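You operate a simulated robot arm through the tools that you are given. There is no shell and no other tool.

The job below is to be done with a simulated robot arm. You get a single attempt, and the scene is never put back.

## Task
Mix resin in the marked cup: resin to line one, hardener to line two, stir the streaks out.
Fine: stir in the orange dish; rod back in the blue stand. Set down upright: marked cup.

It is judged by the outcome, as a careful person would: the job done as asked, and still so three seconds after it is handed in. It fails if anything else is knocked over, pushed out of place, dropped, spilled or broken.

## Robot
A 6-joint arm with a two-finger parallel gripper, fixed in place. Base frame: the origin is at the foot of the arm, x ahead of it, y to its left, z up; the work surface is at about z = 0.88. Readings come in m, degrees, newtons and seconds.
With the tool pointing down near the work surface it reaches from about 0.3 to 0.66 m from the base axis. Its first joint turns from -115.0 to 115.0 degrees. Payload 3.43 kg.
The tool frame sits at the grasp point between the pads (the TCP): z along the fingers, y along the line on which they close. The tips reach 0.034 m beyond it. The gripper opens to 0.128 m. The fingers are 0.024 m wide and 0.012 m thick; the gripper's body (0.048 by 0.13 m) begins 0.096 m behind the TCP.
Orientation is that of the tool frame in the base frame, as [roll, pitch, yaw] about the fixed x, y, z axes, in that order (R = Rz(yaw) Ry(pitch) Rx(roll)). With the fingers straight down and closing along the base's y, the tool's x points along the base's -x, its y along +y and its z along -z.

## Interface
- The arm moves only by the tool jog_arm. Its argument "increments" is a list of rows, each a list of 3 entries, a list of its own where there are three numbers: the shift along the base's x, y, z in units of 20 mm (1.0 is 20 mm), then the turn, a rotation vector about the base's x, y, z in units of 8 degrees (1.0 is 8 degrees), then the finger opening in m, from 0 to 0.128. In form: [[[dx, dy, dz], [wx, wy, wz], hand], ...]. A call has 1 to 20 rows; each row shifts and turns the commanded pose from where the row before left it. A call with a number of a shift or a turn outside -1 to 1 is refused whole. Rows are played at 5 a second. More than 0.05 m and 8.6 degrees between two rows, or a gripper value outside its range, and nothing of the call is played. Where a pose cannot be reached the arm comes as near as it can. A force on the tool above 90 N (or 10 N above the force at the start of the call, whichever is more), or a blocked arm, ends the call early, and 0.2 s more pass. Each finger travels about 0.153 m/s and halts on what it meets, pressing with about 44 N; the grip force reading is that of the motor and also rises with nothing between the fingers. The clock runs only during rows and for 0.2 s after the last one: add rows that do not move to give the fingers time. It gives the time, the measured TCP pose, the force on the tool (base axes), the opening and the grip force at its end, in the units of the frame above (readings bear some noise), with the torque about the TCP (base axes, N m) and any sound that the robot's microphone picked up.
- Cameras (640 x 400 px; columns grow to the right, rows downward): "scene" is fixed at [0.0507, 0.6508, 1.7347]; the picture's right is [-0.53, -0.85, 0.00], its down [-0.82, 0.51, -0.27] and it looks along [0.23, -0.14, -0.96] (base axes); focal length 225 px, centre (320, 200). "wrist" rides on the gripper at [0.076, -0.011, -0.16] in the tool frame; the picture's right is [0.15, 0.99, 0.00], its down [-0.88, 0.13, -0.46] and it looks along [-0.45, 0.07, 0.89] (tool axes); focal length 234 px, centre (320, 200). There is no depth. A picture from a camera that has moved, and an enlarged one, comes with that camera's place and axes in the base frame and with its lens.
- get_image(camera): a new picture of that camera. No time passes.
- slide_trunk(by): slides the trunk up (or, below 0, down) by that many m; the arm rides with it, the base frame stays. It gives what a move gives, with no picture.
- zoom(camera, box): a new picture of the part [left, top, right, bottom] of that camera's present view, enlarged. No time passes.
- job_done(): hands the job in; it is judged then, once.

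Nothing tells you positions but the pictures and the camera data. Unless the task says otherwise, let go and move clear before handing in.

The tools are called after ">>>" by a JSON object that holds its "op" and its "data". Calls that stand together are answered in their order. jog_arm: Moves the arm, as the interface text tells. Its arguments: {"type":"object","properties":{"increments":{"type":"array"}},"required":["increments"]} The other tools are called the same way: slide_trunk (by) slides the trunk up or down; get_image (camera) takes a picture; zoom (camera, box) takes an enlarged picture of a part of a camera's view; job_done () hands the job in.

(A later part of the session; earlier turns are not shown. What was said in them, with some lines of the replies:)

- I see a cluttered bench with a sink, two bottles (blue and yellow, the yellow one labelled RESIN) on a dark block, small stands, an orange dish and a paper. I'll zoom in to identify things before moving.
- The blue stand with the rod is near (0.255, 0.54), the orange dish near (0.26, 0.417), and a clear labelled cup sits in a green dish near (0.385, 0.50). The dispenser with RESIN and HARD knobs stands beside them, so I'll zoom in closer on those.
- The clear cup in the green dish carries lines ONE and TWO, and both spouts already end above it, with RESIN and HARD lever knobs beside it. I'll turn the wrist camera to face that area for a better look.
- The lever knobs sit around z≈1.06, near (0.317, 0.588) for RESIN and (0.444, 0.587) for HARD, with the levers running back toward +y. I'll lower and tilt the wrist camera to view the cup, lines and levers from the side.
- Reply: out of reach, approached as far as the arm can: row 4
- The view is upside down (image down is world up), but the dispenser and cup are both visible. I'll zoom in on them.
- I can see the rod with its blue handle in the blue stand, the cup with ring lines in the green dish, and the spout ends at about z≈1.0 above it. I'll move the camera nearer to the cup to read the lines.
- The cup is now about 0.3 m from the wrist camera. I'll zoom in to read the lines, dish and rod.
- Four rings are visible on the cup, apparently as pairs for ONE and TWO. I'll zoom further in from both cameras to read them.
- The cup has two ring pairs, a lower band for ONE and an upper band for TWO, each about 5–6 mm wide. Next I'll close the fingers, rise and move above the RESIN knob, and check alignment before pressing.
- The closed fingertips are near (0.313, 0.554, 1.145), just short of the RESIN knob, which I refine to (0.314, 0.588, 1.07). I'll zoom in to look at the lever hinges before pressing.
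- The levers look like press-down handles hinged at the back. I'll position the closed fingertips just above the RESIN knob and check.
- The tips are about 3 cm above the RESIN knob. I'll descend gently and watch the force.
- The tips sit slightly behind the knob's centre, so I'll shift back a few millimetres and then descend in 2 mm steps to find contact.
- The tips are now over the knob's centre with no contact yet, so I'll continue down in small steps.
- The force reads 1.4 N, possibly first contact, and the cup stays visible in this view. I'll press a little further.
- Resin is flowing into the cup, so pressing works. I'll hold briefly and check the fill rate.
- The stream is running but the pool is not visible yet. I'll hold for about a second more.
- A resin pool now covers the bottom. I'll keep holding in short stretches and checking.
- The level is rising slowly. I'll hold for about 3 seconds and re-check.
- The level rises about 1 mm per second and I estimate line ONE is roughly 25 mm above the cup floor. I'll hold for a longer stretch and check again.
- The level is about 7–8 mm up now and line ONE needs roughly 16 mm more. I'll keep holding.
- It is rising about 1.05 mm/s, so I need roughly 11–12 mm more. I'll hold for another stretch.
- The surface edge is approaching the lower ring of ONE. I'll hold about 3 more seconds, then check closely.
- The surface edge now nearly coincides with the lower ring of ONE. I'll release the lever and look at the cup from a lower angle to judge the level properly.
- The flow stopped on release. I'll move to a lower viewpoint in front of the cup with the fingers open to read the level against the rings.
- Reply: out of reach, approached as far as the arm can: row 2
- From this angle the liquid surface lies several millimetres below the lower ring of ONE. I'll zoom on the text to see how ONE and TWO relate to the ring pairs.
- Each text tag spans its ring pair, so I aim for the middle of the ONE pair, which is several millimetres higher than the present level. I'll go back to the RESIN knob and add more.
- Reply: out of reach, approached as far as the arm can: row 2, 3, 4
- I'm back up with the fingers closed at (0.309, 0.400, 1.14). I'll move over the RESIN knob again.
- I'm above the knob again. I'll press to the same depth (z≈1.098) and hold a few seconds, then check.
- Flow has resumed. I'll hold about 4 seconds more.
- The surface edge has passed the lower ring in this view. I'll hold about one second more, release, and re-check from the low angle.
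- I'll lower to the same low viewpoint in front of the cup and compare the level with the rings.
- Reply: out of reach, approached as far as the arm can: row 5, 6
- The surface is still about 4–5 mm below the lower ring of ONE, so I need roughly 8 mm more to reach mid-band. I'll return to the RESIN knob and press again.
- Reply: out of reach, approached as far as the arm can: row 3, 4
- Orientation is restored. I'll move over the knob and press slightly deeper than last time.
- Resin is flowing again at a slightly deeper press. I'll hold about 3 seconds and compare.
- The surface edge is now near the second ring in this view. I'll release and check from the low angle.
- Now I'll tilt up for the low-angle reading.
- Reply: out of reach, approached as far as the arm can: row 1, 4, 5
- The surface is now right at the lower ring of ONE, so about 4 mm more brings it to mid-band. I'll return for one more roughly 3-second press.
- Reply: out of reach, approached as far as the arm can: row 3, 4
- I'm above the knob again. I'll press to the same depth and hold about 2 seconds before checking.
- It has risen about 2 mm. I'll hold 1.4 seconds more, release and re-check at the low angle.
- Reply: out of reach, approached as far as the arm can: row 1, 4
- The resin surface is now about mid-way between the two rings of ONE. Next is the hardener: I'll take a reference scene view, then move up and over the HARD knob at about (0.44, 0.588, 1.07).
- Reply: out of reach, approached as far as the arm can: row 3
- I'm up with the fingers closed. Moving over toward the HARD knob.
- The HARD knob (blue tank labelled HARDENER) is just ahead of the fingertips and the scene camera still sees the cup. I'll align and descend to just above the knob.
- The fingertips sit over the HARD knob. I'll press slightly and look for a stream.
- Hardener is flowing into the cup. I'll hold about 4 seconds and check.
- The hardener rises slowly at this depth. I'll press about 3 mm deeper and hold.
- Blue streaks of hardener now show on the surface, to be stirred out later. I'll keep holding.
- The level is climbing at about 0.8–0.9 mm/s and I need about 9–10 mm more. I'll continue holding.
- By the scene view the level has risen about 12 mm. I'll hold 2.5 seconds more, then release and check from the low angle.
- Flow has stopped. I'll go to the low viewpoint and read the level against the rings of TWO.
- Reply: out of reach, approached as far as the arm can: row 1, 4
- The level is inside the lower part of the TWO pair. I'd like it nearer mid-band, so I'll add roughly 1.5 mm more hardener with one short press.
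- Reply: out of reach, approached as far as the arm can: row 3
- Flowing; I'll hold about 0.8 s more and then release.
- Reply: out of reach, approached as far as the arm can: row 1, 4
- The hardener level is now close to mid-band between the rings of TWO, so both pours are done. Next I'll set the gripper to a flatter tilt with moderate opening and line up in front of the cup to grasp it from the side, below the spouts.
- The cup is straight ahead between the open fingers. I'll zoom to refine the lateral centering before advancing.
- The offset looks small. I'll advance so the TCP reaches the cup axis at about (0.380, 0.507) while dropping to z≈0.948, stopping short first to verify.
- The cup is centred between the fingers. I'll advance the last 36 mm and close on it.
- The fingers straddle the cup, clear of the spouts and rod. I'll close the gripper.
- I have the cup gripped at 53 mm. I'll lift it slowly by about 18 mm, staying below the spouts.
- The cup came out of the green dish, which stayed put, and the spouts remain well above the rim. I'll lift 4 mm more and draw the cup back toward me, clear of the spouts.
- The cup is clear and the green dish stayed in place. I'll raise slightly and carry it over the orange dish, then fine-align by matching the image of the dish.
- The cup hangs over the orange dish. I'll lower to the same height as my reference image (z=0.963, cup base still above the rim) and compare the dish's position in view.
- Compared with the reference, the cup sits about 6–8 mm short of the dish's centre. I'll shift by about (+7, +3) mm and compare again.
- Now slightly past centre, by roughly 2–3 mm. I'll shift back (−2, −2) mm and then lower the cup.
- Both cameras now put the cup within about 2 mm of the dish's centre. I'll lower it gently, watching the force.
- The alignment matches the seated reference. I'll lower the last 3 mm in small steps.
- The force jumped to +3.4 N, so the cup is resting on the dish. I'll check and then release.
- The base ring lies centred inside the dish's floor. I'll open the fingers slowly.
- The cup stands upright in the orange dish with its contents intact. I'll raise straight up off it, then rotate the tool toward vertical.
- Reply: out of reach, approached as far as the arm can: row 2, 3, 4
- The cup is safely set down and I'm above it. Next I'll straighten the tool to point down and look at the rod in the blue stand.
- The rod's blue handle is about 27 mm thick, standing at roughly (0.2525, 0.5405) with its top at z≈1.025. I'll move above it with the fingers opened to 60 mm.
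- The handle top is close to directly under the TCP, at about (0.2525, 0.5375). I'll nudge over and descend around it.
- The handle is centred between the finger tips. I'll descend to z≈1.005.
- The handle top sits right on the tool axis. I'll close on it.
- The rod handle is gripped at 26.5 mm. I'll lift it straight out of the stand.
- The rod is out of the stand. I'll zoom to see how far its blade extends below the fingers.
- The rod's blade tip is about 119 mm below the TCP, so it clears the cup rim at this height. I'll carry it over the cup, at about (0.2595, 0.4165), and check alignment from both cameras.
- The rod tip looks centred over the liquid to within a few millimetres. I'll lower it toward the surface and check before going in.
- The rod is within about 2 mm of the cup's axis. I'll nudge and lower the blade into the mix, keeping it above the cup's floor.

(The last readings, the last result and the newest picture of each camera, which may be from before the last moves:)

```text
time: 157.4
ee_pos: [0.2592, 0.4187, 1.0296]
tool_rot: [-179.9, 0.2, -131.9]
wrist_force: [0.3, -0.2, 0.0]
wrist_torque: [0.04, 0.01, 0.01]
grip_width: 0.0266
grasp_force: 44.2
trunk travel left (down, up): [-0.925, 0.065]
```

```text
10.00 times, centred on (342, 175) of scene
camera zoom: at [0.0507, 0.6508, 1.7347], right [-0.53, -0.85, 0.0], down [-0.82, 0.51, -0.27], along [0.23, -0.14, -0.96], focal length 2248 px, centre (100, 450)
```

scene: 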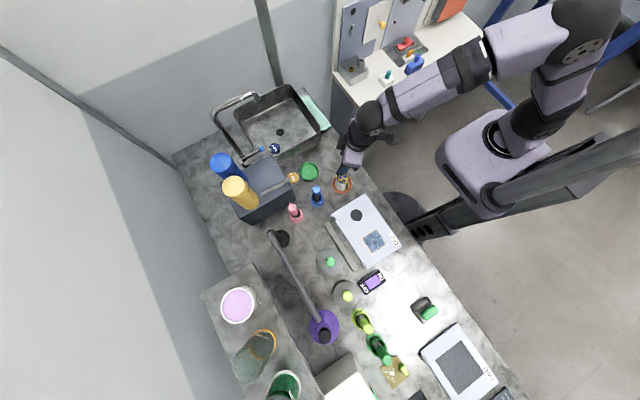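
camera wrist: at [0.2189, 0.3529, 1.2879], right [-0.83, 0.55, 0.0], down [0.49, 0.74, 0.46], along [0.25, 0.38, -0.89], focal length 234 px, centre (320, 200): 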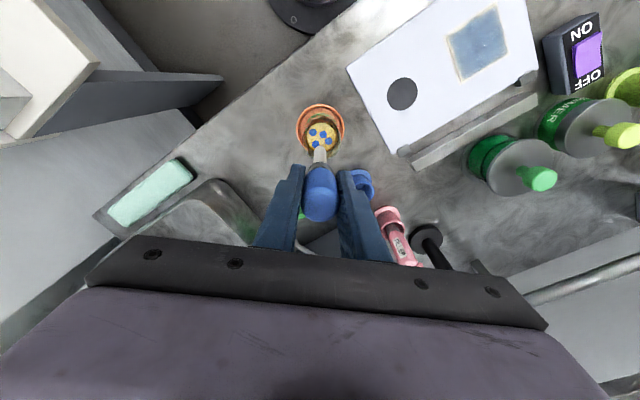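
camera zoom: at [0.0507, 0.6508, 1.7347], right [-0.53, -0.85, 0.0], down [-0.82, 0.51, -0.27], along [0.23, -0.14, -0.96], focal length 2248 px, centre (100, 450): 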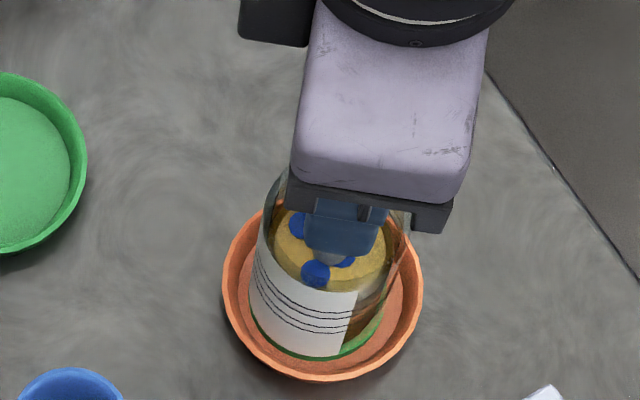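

The blade is in the mix and centred. I'll start stirring with one 8 mm-radius turn and watch the force.

>>> {"op": "jog_arm", "data": {"increments": [[[0.4, 0, 0], [0, 0, 0], 0.015], [[-0.117, 0.283, 0], [0, 0, 0], 0.015], [[-0.283, 0.117, 0], [0, 0, 0], 0.015], [[-0.283, -0.117, 0], [0, 0, 0], 0.015], [[-0.117, -0.283, 0], [0, 0, 0], 0.015], [[0.117, -0.283, 0], [0, 0, 0], 0.015], [[0.283, -0.117, 0], [0, 0, 0], 0.015], [[0.283, 0.117, 0], [0, 0, 0], 0.015], [[0.117, 0.283, 0], [0, 0, 0], 0.015]]}}

>>> {"op": "zoom", "data": {"camera": "wrist", "box": [270, 80, 370, 205]}}

>>> {"op": "zoom", "data": {"camera": "scene", "box": [318, 155, 366, 195]}}

```text
time: 159.4
ee_pos: [0.2669, 0.4169, 1.0311]
tool_rot: [180.0, 0.2, -131.9]
wrist_force: [-0.8, 0.0, -0.3]
wrist_torque: [0.0, -0.01, 0.02]
grip_width: 0.0265
grasp_force: 44.5
trunk travel left (down, up): [-0.925, 0.065]
```

```text
3.20 times, centred on (320, 142) of wrist
camera zoom: at [0.2242, 0.3542, 1.1894], right [-0.83, 0.55, 0.0], down [0.49, 0.74, 0.46], along [0.25, 0.38, -0.89], focal length 749 px, centre (320, 384)
```

zoom: 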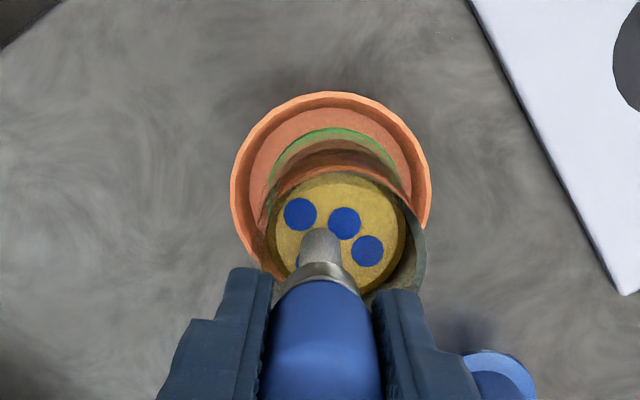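

```text
10.00 times, centred on (342, 175) of scene
camera zoom: at [0.0507, 0.6508, 1.7347], right [-0.53, -0.85, 0.0], down [-0.82, 0.51, -0.27], along [0.23, -0.14, -0.96], focal length 2248 px, centre (100, 450)
```

zoom: 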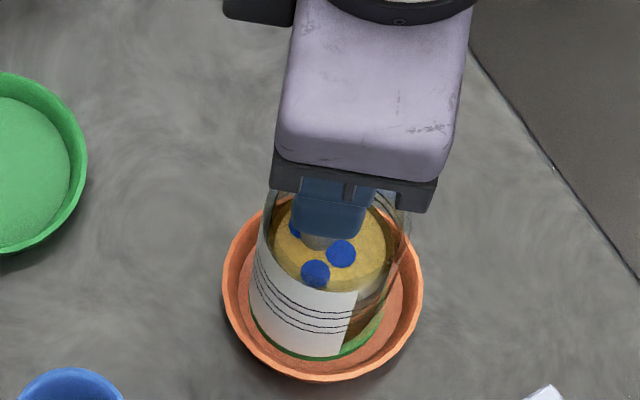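

No contact with the wall. I'll continue stirring at a slightly larger radius with more turns.

>>> {"op": "jog_arm", "data": {"increments": [[[0.08, 0, -0.1], [0, 0, 0], 0.015], [[-0.1406, 0.3394, 0], [0, 0, 0], 0.015], [[-0.3394, 0.1406, 0], [0, 0, 0], 0.015], [[-0.3394, -0.1406, 0], [0, 0, 0], 0.015], [[-0.1406, -0.3394, 0], [0, 0, 0], 0.015], [[0.1406, -0.3394, 0], [0, 0, 0], 0.015], [[0.3394, -0.1406, 0], [0, 0, 0], 0.015], [[0.3394, 0.1406, 0], [0, 0, 0], 0.015], [[0.1406, 0.3394, 0], [0, 0, 0], 0.015], [[-0.1406, 0.3394, 0], [0, 0, 0], 0.015], [[-0.3394, 0.1406, 0], [0, 0, 0], 0.015], [[-0.3394, -0.1406, 0], [0, 0, 0], 0.015], [[-0.1406, -0.3394, 0], [0, 0, 0], 0.015], [[0.1406, -0.3394, 0], [0, 0, 0], 0.015], [[0.3394, -0.1406, 0], [0, 0, 0], 0.015], [[0.3394, 0.1406, 0], [0, 0, 0], 0.015], [[0.1406, 0.3394, 0], [0, 0, 0], 0.015]]}}

>>> {"op": "zoom", "data": {"camera": "wrist", "box": [270, 80, 370, 205]}}

```text
time: 163.0
ee_pos: [0.2695, 0.4171, 1.0283]
tool_rot: [179.9, 0.1, -131.9]
wrist_force: [0.6, 0.9, -1.2]
wrist_torque: [0.01, -0.01, 0.0]
grip_width: 0.0265
grasp_force: 44.5
trunk travel left (down, up): [-0.925, 0.065]
```

```text
3.20 times, centred on (320, 142) of wrist
camera zoom: at [0.2265, 0.3539, 1.186], right [-0.83, 0.55, 0.0], down [0.49, 0.74, 0.46], along [0.25, 0.38, -0.89], focal length 749 px, centre (320, 384)
```

zoom: 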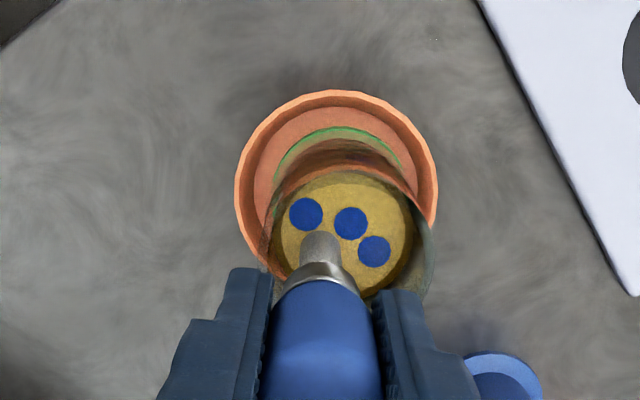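

The streaks have not changed visibly yet, so I'll stir faster and for more turns.

>>> {"op": "jog_arm", "data": {"increments": [[[-0.24, 0.416, -0.1], [0, 0, 0], 0.015], [[-0.48, 0, 0], [0, 0, 0], 0.015], [[-0.24, -0.416, 0], [0, 0, 0], 0.015], [[0.24, -0.416, 0], [0, 0, 0], 0.015], [[0.48, 0, 0], [0, 0, 0], 0.015], [[0.24, 0.416, 0], [0, 0, 0], 0.015], [[-0.24, 0.416, 0], [0, 0, 0], 0.015], [[-0.48, 0, 0], [0, 0, 0], 0.015], [[-0.24, -0.416, 0], [0, 0, 0], 0.015], [[0.24, -0.416, 0], [0, 0, 0], 0.015], [[0.48, 0, 0], [0, 0, 0], 0.015], [[0.24, 0.416, 0], [0, 0, 0], 0.015], [[-0.24, 0.416, 0], [0, 0, 0], 0.015], [[-0.48, 0, 0], [0, 0, 0], 0.015], [[-0.24, -0.416, 0], [0, 0, 0], 0.015], [[0.24, -0.416, 0], [0, 0, 0], 0.015], [[0.48, 0, 0], [0, 0, 0], 0.015], [[0.24, 0.416, 0], [0, 0, 0], 0.015]]}}

>>> {"op": "zoom", "data": {"camera": "wrist", "box": [270, 80, 370, 205]}}

>>> {"op": "zoom", "data": {"camera": "scene", "box": [318, 155, 366, 195]}}

```text
time: 166.8
ee_pos: [0.2691, 0.4188, 1.026]
tool_rot: [-180.0, 0.2, -131.9]
wrist_force: [-0.1, 0.9, -2.2]
wrist_torque: [-0.03, -0.03, 0.0]
grip_width: 0.0264
grasp_force: 44.0
trunk travel left (down, up): [-0.925, 0.065]
```

```text
3.20 times, centred on (320, 142) of wrist
camera zoom: at [0.2267, 0.3547, 1.1849], right [-0.83, 0.55, 0.0], down [0.49, 0.74, 0.46], along [0.25, 0.38, -0.89], focal length 749 px, centre (320, 384)
```

zoom: 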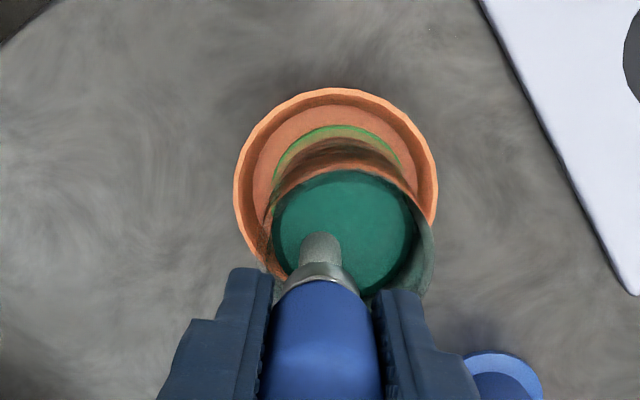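

```text
10.00 times, centred on (342, 175) of scene
camera zoom: at [0.0507, 0.6508, 1.7347], right [-0.53, -0.85, 0.0], down [-0.82, 0.51, -0.27], along [0.23, -0.14, -0.96], focal length 2248 px, centre (100, 450)
```

zoom: 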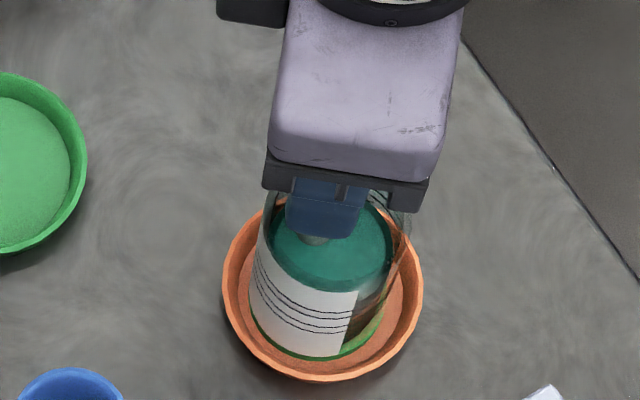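

The streaks are gone and the mix is a uniform green. I'll centre the rod, lift it slowly out, and pause above the cup to let any drips fall.

>>> {"op": "jog_arm", "data": {"increments": [[[-0.24, 0, 0], [0, 0, 0], 0.015], [[-0.24, 0, 0], [0, 0, 0], 0.015], [[0, 0, 0.3], [0, 0, 0], 0.015], [[0, 0, 0.4], [0, 0, 0], 0.015], [[0, 0, 0.5], [0, 0, 0], 0.015], [[0, 0, 0.5], [0, 0, 0], 0.015], [[0, 0, 0.6], [0, 0, 0], 0.015], [[0, 0, 0.6], [0, 0, 0], 0.015], [[0, 0, 0.6], [0, 0, 0], 0.015], [[0, 0, 0.6], [0, 0, 0], 0.015], [[0, 0, 0.6], [0, 0, 0], 0.015], [[0, 0, 0.5], [0, 0, 0], 0.015], [[0, 0, 0], [0, 0, 0], 0.015], [[0, 0, 0], [0, 0, 0], 0.015], [[0, 0, 0], [0, 0, 0], 0.015], [[0, 0, 0], [0, 0, 0], 0.015], [[0, 0, 0], [0, 0, 0], 0.015], [[0, 0, 0], [0, 0, 0], 0.015]]}}

>>> {"op": "get_image", "data": {"camera": "wrist"}}

>>> {"op": "zoom", "data": {"camera": "scene", "box": [300, 145, 380, 205]}}

```text
time: 170.6
ee_pos: [0.2591, 0.4173, 1.1301]
tool_rot: [180.0, 0.1, -131.9]
wrist_force: [0.8, -0.7, -0.6]
wrist_torque: [0.0, 0.0, 0.01]
grip_width: 0.0263
grasp_force: 43.8
trunk travel left (down, up): [-0.925, 0.065]
```

```text
taken
camera wrist: at [0.2166, 0.3542, 1.2886], right [-0.83, 0.55, 0.0], down [0.49, 0.74, 0.46], along [0.25, 0.38, -0.89], focal length 234 px, centre (320, 200)
```

wrist: 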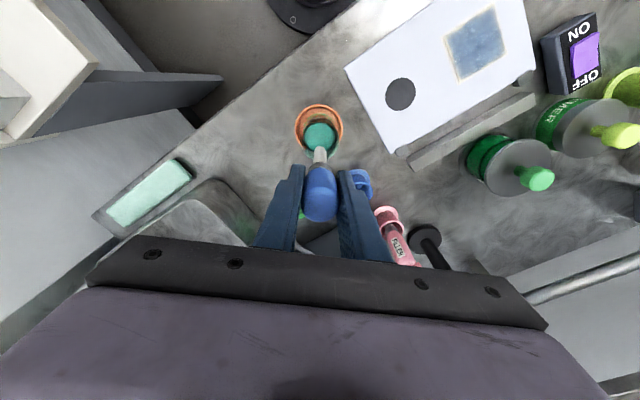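

```text
6.67 times, centred on (340, 175) of scene
camera zoom: at [0.0507, 0.6508, 1.7347], right [-0.53, -0.85, 0.0], down [-0.82, 0.51, -0.27], along [0.23, -0.14, -0.96], focal length 1499 px, centre (187, 367)
```

zoom: 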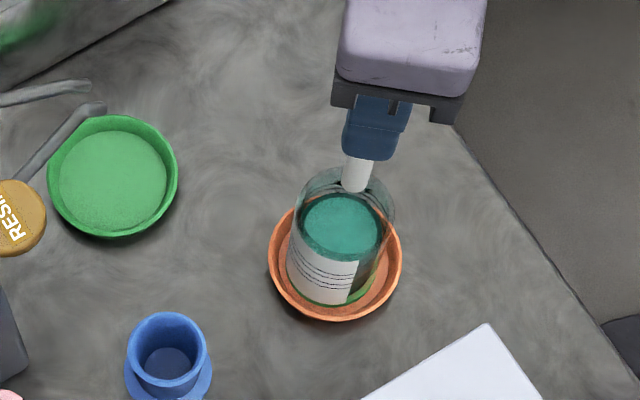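

The mixture in the cup is uniform. I'll carry the rod back over the blue stand at (0.2534, 0.5384).

>>> {"op": "jog_arm", "data": {"increments": [[[-0.02, 0.4, 0], [0, 0, 0], 0.015], [[-0.04, 0.85, 0], [0, 0, 0], 0.015], [[-0.04, 0.85, 0], [0, 0, 0], 0.015], [[-0.04, 0.85, 0], [0, 0, 0], 0.015], [[-0.04, 0.85, 0], [0, 0, 0], 0.015], [[-0.04, 0.85, 0], [0, 0, 0], 0.015], [[-0.04, 0.85, 0], [0, 0, 0], 0.015], [[-0.03, 0.53, 0], [0, 0, 0], 0.015], [[0, 0, 0], [0, 0, 0], 0.015], [[0, 0, 0], [0, 0, 0], 0.015]]}}

>>> {"op": "zoom", "data": {"camera": "wrist", "box": [270, 100, 370, 225]}}

>>> {"op": "zoom", "data": {"camera": "scene", "box": [300, 180, 340, 210]}}

```text
time: 172.8
ee_pos: [0.2552, 0.5376, 1.1311]
tool_rot: [180.0, 0.2, -131.9]
wrist_force: [0.4, 0.0, -1.1]
wrist_torque: [-0.02, 0.0, 0.0]
grip_width: 0.0266
grasp_force: 43.6
trunk travel left (down, up): [-0.925, 0.065]
```

```text
3.20 times, centred on (320, 162) of wrist
camera zoom: at [0.2114, 0.4743, 1.2895], right [-0.83, 0.55, 0.0], down [0.49, 0.74, 0.46], along [0.25, 0.38, -0.89], focal length 749 px, centre (320, 320)
```

zoom: 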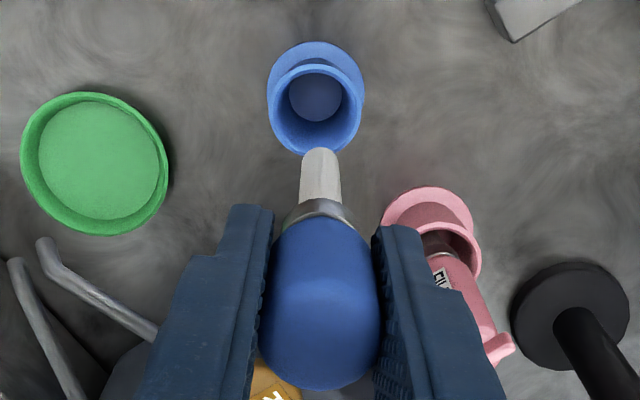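

```text
13.33 times, centred on (320, 195) of scene
camera zoom: at [0.0507, 0.6508, 1.7347], right [-0.53, -0.85, 0.0], down [-0.82, 0.51, -0.27], along [0.23, -0.14, -0.96], focal length 2998 px, centre (320, 267)
```

zoom: 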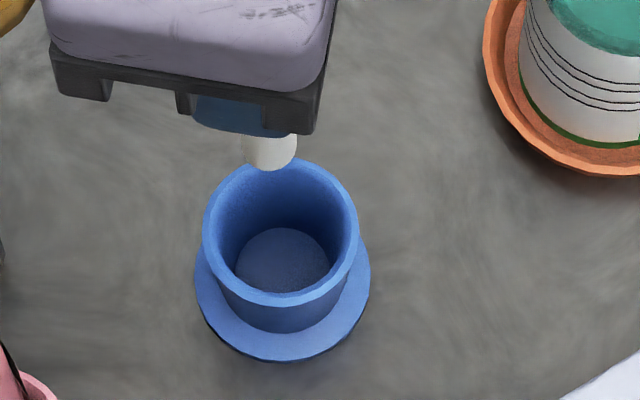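

Aligned within 2 mm of the original line. I'll lower the rod into the stand.

>>> {"op": "jog_arm", "data": {"increments": [[[-0.08, 0.02, -0.6], [0, 0, 0], 0.015], [[0, 0, -0.8], [0, 0, 0], 0.015], [[0, 0, -0.8], [0, 0, 0], 0.015], [[0, 0, -0.7], [0, 0, 0], 0.015], [[0, 0, 0], [0, 0, 0], 0.015]]}}

>>> {"op": "zoom", "data": {"camera": "wrist", "box": [270, 100, 370, 225]}}

>>> {"op": "zoom", "data": {"camera": "scene", "box": [300, 180, 340, 210]}}

```text
time: 174.0
ee_pos: [0.2524, 0.5381, 1.0724]
tool_rot: [180.0, 0.2, -131.8]
wrist_force: [0.4, 0.2, -1.4]
wrist_torque: [0.03, -0.01, 0.01]
grip_width: 0.0263
grasp_force: 43.8
trunk travel left (down, up): [-0.925, 0.065]
```

```text
3.20 times, centred on (320, 162) of wrist
camera zoom: at [0.209, 0.4745, 1.2306], right [-0.83, 0.55, 0.0], down [0.49, 0.74, 0.46], along [0.25, 0.38, -0.89], focal length 749 px, centre (320, 320)
```

zoom: 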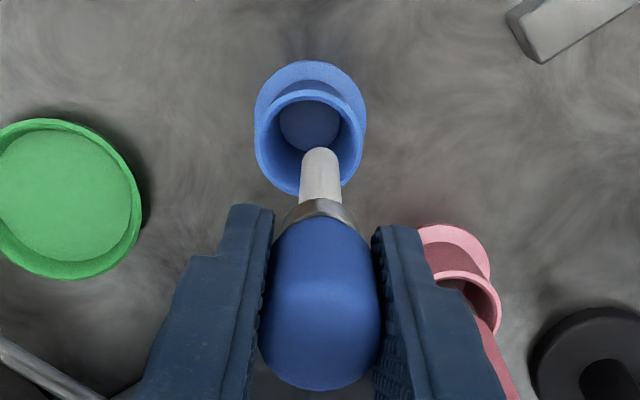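

```text
13.33 times, centred on (320, 195) of scene
camera zoom: at [0.0507, 0.6508, 1.7347], right [-0.53, -0.85, 0.0], down [-0.82, 0.51, -0.27], along [0.23, -0.14, -0.96], focal length 2998 px, centre (320, 267)
```

zoom: 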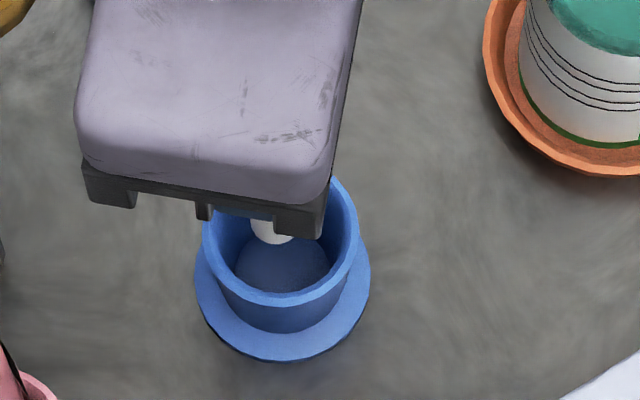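

The tip is just above the stand's mouth but about 3 mm off-centre to one side, the result of the grip. I'll recentre it and lower the rest of the way, watching the force.

>>> {"op": "jog_arm", "data": {"increments": [[[0.11, -0.1, 0], [0, 0, 0], 0.015], [[0, 0, -0.5], [0, 0, 0], 0.015], [[0, 0, -0.5], [0, 0, 0], 0.015], [[0, 0, -0.5], [0, 0, 0], 0.015], [[0, 0, -0.5], [0, 0, 0], 0.015], [[0, 0, -0.5], [0, 0, 0], 0.015], [[0, 0, 0], [0, 0, 0], 0.015]]}}

>>> {"op": "zoom", "data": {"camera": "wrist", "box": [270, 100, 370, 225]}}

```text
time: 175.6
ee_pos: [0.2536, 0.5364, 1.0222]
tool_rot: [180.0, 0.2, -131.9]
wrist_force: [-1.0, 0.1, -0.2]
wrist_torque: [0.0, 0.0, -0.03]
grip_width: 0.0261
grasp_force: 43.8
trunk travel left (down, up): [-0.925, 0.065]
```

```text
3.20 times, centred on (320, 162) of wrist
camera zoom: at [0.2106, 0.4723, 1.1807], right [-0.83, 0.55, 0.0], down [0.49, 0.74, 0.46], along [0.25, 0.38, -0.89], focal length 749 px, centre (320, 320)
```

zoom: 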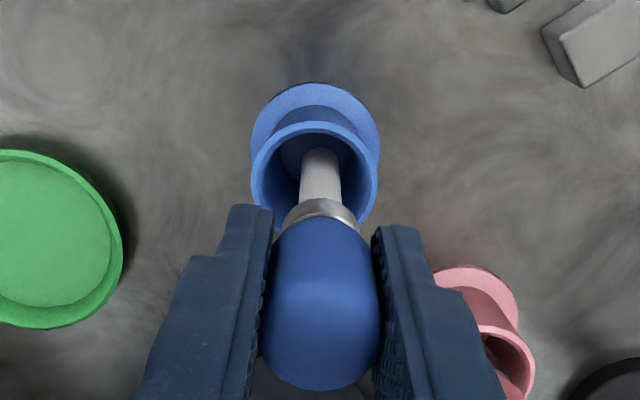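

The rod is inside the stand and centred. I'll lower it to the bottom gently.

>>> {"op": "jog_arm", "data": {"increments": [[[0, 0, -0.3], [0, 0, 0], 0.015], [[0, 0, -0.3], [0, 0, 0], 0.015], [[0, 0, -0.15], [0, 0, 0], 0.015], [[0, 0, 0], [0, 0, 0], 0.015]]}}

>>> {"op": "jog_arm", "data": {"increments": [[[0, 0, -0.07], [0, 0, 0], 0.015], [[0, 0, 0], [0, 0, 0], 0.015]]}}

```text
time: 176.6
ee_pos: [0.2555, 0.5369, 1.0069]
tool_rot: [180.0, 0.2, -131.9]
wrist_force: [0.3, 0.3, -0.9]
wrist_torque: [0.0, 0.05, -0.03]
grip_width: 0.026
grasp_force: 44.0
trunk travel left (down, up): [-0.925, 0.065]
```

```text
time: 177.2
ee_pos: [0.255, 0.5363, 1.0064]
tool_rot: [-180.0, 0.2, -131.9]
wrist_force: [-0.2, 0.0, -1.0]
wrist_torque: [0.01, 0.03, -0.02]
grip_width: 0.0265
grasp_force: 43.8
trunk travel left (down, up): [-0.925, 0.065]
```

>>> {"op": "jog_arm", "data": {"increments": [[[0, 0, -0.06], [0, 0, 0], 0.015], [[0, 0, 0], [0, 0, 0], 0.015]]}}

>>> {"op": "jog_arm", "data": {"increments": [[[0, 0, -0.05], [0, 0, 0], 0.015], [[0, 0, 0], [0, 0, 0], 0.015]]}}

```text
time: 177.8
ee_pos: [0.2555, 0.5374, 1.0054]
tool_rot: [180.0, 0.2, -131.9]
wrist_force: [-0.1, 0.7, -1.1]
wrist_torque: [0.01, -0.02, -0.01]
grip_width: 0.0263
grasp_force: 43.9
trunk travel left (down, up): [-0.925, 0.065]
```

```text
time: 178.4
ee_pos: [0.2545, 0.5369, 1.0048]
tool_rot: [179.8, 0.3, -131.8]
wrist_force: [0.3, -1.0, 4.8]
wrist_torque: [-0.06, 0.07, -0.03]
grip_width: 0.0266
grasp_force: 43.7
trunk travel left (down, up): [-0.925, 0.065]
```

The rod has bottomed (4.8 N). I'll open the fingers slowly and check that it stands.

>>> {"op": "jog_arm", "data": {"increments": [[[0, 0, 0.03], [0, 0, 0], 0.026], [[0, 0, 0], [0, 0, 0], 0.03], [[0, 0, 0], [0, 0, 0], 0.04], [[0, 0, 0], [0, 0, 0], 0.055], [[0, 0, 0], [0, 0, 0], 0.065], [[0, 0, 0], [0, 0, 0], 0.065]]}}

>>> {"op": "get_image", "data": {"camera": "wrist"}}

>>> {"op": "zoom", "data": {"camera": "wrist", "box": [260, 110, 380, 260]}}

```text
time: 179.8
ee_pos: [0.2548, 0.5362, 1.0046]
tool_rot: [180.0, 0.2, -132.0]
wrist_force: [-1.0, 0.7, 0.2]
wrist_torque: [0.0, 0.0, 0.0]
grip_width: 0.0654
grasp_force: 0.0
trunk travel left (down, up): [-0.925, 0.065]
```

```text
taken
camera wrist: at [0.2119, 0.473, 1.163], right [-0.83, 0.55, 0.0], down [0.49, 0.74, 0.46], along [0.25, 0.38, -0.89], focal length 234 px, centre (320, 200)
```

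wrist: 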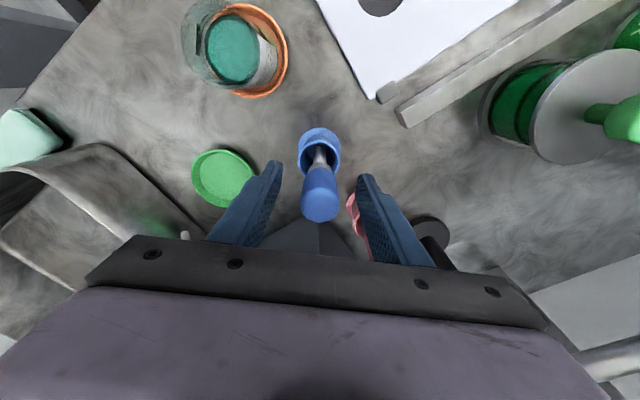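

```text
2.67 times, centred on (320, 185) of wrist
camera zoom: at [0.2119, 0.473, 1.163], right [-0.83, 0.55, 0.0], down [0.49, 0.74, 0.46], along [0.25, 0.38, -0.89], focal length 624 px, centre (320, 240)
```

zoom: 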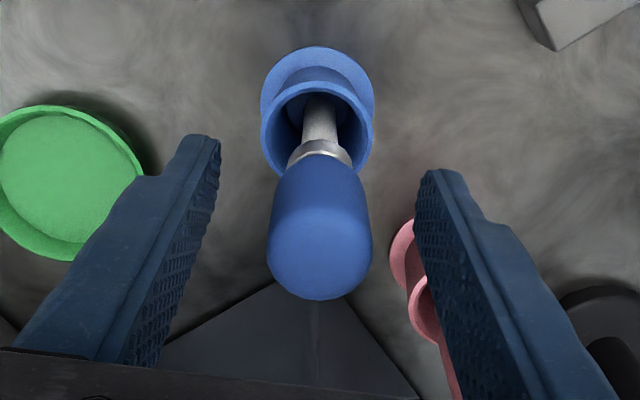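

The rod is standing upright in the blue stand. I'll raise the open fingers straight up and clear, then check everything.

>>> {"op": "jog_arm", "data": {"increments": [[[0, 0, 0.4], [0, 0, 0], 0.065], [[0, 0, 0.7], [0, 0, 0], 0.065], [[0, 0, 0.8], [0, 0, 0], 0.065], [[0, 0, 0.9], [0, 0, 0], 0.065], [[0, 0, 0.9], [0, 0, 0], 0.065], [[0, 0, 0.9], [0, 0, 0], 0.065], [[0, 0, 0.9], [0, 0, 0], 0.065], [[0, 0, 0.9], [0, 0, 0], 0.065], [[0, 0, 0.9], [0, 0, 0], 0.065], [[0, 0, 0.9], [0, 0, 0], 0.065], [[0, 0, 0], [0, 0, 0], 0.065]]}}

>>> {"op": "get_image", "data": {"camera": "scene"}}

>>> {"op": "get_image", "data": {"camera": "wrist"}}

>>> {"op": "zoom", "data": {"camera": "scene", "box": [280, 150, 376, 210]}}

```text
time: 182.2
ee_pos: [0.2541, 0.5355, 1.1686]
tool_rot: [180.0, 0.2, -131.8]
wrist_force: [0.0, 0.0, 0.3]
wrist_torque: [0.0, -0.01, 0.0]
grip_width: 0.0649
grasp_force: 0.1
trunk travel left (down, up): [-0.925, 0.065]
```

```text
taken
```

scene: 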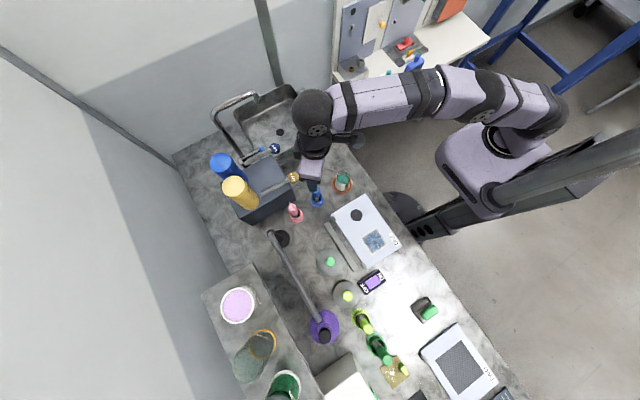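

```text
taken
camera wrist: at [0.2111, 0.4725, 1.327], right [-0.83, 0.55, 0.0], down [0.49, 0.74, 0.46], along [0.25, 0.38, -0.89], focal length 234 px, centre (320, 200)
```

wrist: 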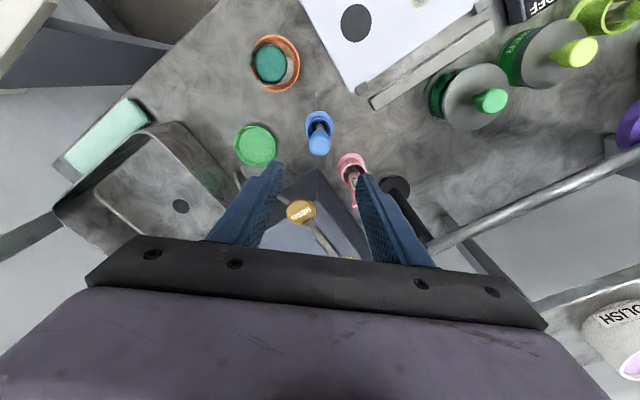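

```text
6.67 times, centred on (328, 180) of scene
camera zoom: at [0.0507, 0.6508, 1.7347], right [-0.53, -0.85, 0.0], down [-0.82, 0.51, -0.27], along [0.23, -0.14, -0.96], focal length 1499 px, centre (267, 333)
```

zoom: 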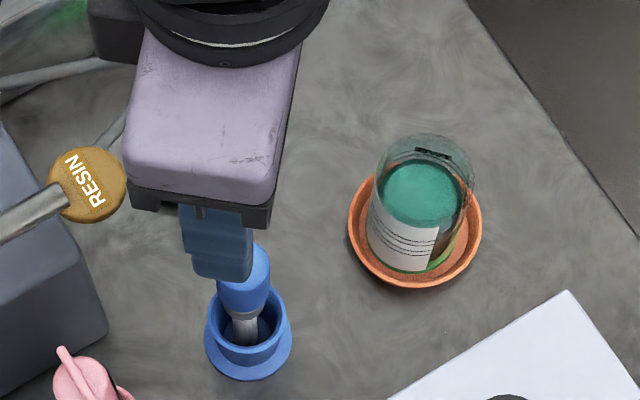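

The cup stands upright in the orange dish with a uniform mix, and the rod is back in the blue stand. I'll move the arm clear of the bench and take a last look.

>>> {"op": "jog_arm", "data": {"increments": [[[0, -0.3, 0.8], [0, 0, 0], 0.065], [[-0.3, -0.85, 0.8], [0, 0, 0], 0.065], [[-0.3, -0.85, 0.8], [0, 0, 0], 0.065], [[-0.3, -0.85, 0.8], [0, 0, 0], 0.065], [[-0.3, -0.85, 0.8], [0, 0, 0], 0.065], [[-0.3, -0.85, 0.8], [0, 0, 0], 0.065], [[-0.3, -0.85, 0.8], [0, 0, 0], 0.065], [[-0.3, -0.85, 0.8], [0, 0, 0], 0.065], [[-0.3, -0.85, 0.5], [0, 0, 0], 0.065], [[-0.3, -0.85, 0], [0, 0, 0], 0.065], [[-0.3, -0.85, 0], [0, 0, 0], 0.065], [[0, 0, 0], [0, 0, 0], 0.065], [[0, 0, 0], [0, 0, 0], 0.065], [[0, 0, 0], [0, 0, 0], 0.065], [[0, 0, 0], [0, 0, 0], 0.065]]}}

>>> {"op": "get_image", "data": {"camera": "scene"}}

>>> {"op": "zoom", "data": {"camera": "scene", "box": [280, 150, 376, 210]}}

>>> {"op": "zoom", "data": {"camera": "scene", "box": [326, 162, 358, 194]}}

```text
time: 185.4
ee_pos: [0.194, 0.3598, 1.3056]
tool_rot: [180.0, 0.1, -131.9]
wrist_force: [-0.1, 0.4, 0.5]
wrist_torque: [0.01, 0.03, 0.0]
grip_width: 0.0651
grasp_force: 0.0
trunk travel left (down, up): [-0.925, 0.065]
```

```text
taken
```

scene: 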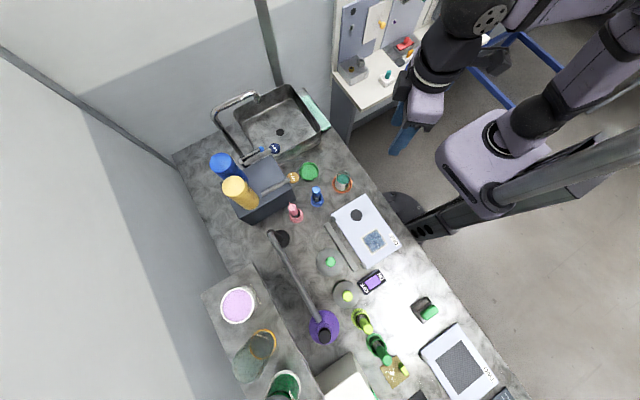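

```text
6.67 times, centred on (328, 180) of scene
camera zoom: at [0.0507, 0.6508, 1.7347], right [-0.53, -0.85, 0.0], down [-0.82, 0.51, -0.27], along [0.23, -0.14, -0.96], focal length 1499 px, centre (267, 333)
```

zoom: 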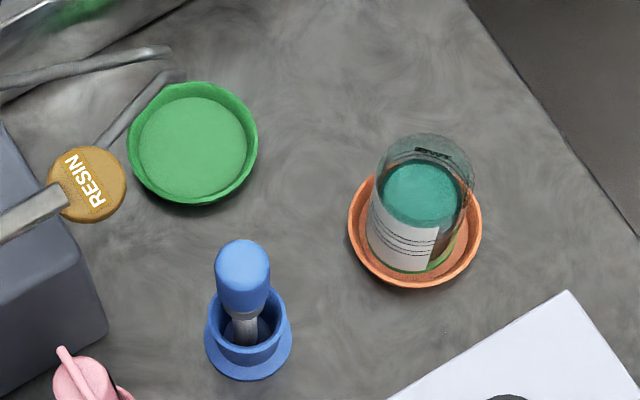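

```text
12.50 times, centred on (342, 178) of scene
camera zoom: at [0.0507, 0.6508, 1.7347], right [-0.53, -0.85, 0.0], down [-0.82, 0.51, -0.27], along [0.23, -0.14, -0.96], focal length 2810 px, centre (45, 475)
```

zoom: 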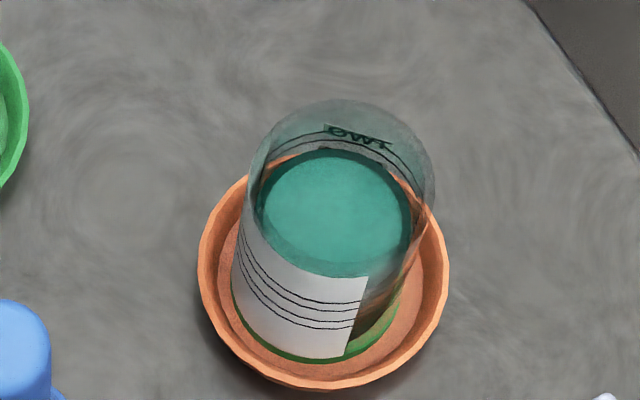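

The marked cup stands upright in the orange dish with a uniform mix, and the rod is back in the blue stand. Nothing else has moved and the arm is clear, so I'm handing the job in.

>>> {"op": "job_done", "data": {}}

```text
The job is handed in.
```

I mixed the resin in the marked cup and handed the job in; I haven't seen the judge's result.

- **Resin:** I filled it to line ONE. Judging by the cameras, the level sat about midway between the two rings of that mark.
- **Hardener:** I topped it up to line TWO, also about midway between its rings. I didn't re-measure the level from the side after stirring.
- **Stirring:** I moved the cup from the green dish to the orange dish and stirred it there. The blue streaks disappeared and the mix turned an even green.
- **Finish:** The rod is back upright in the blue stand, and the cup stands upright in the orange dish. The arm is clear of the bench.

In the last pictures I saw nothing spilled, knocked over or pushed out of place.
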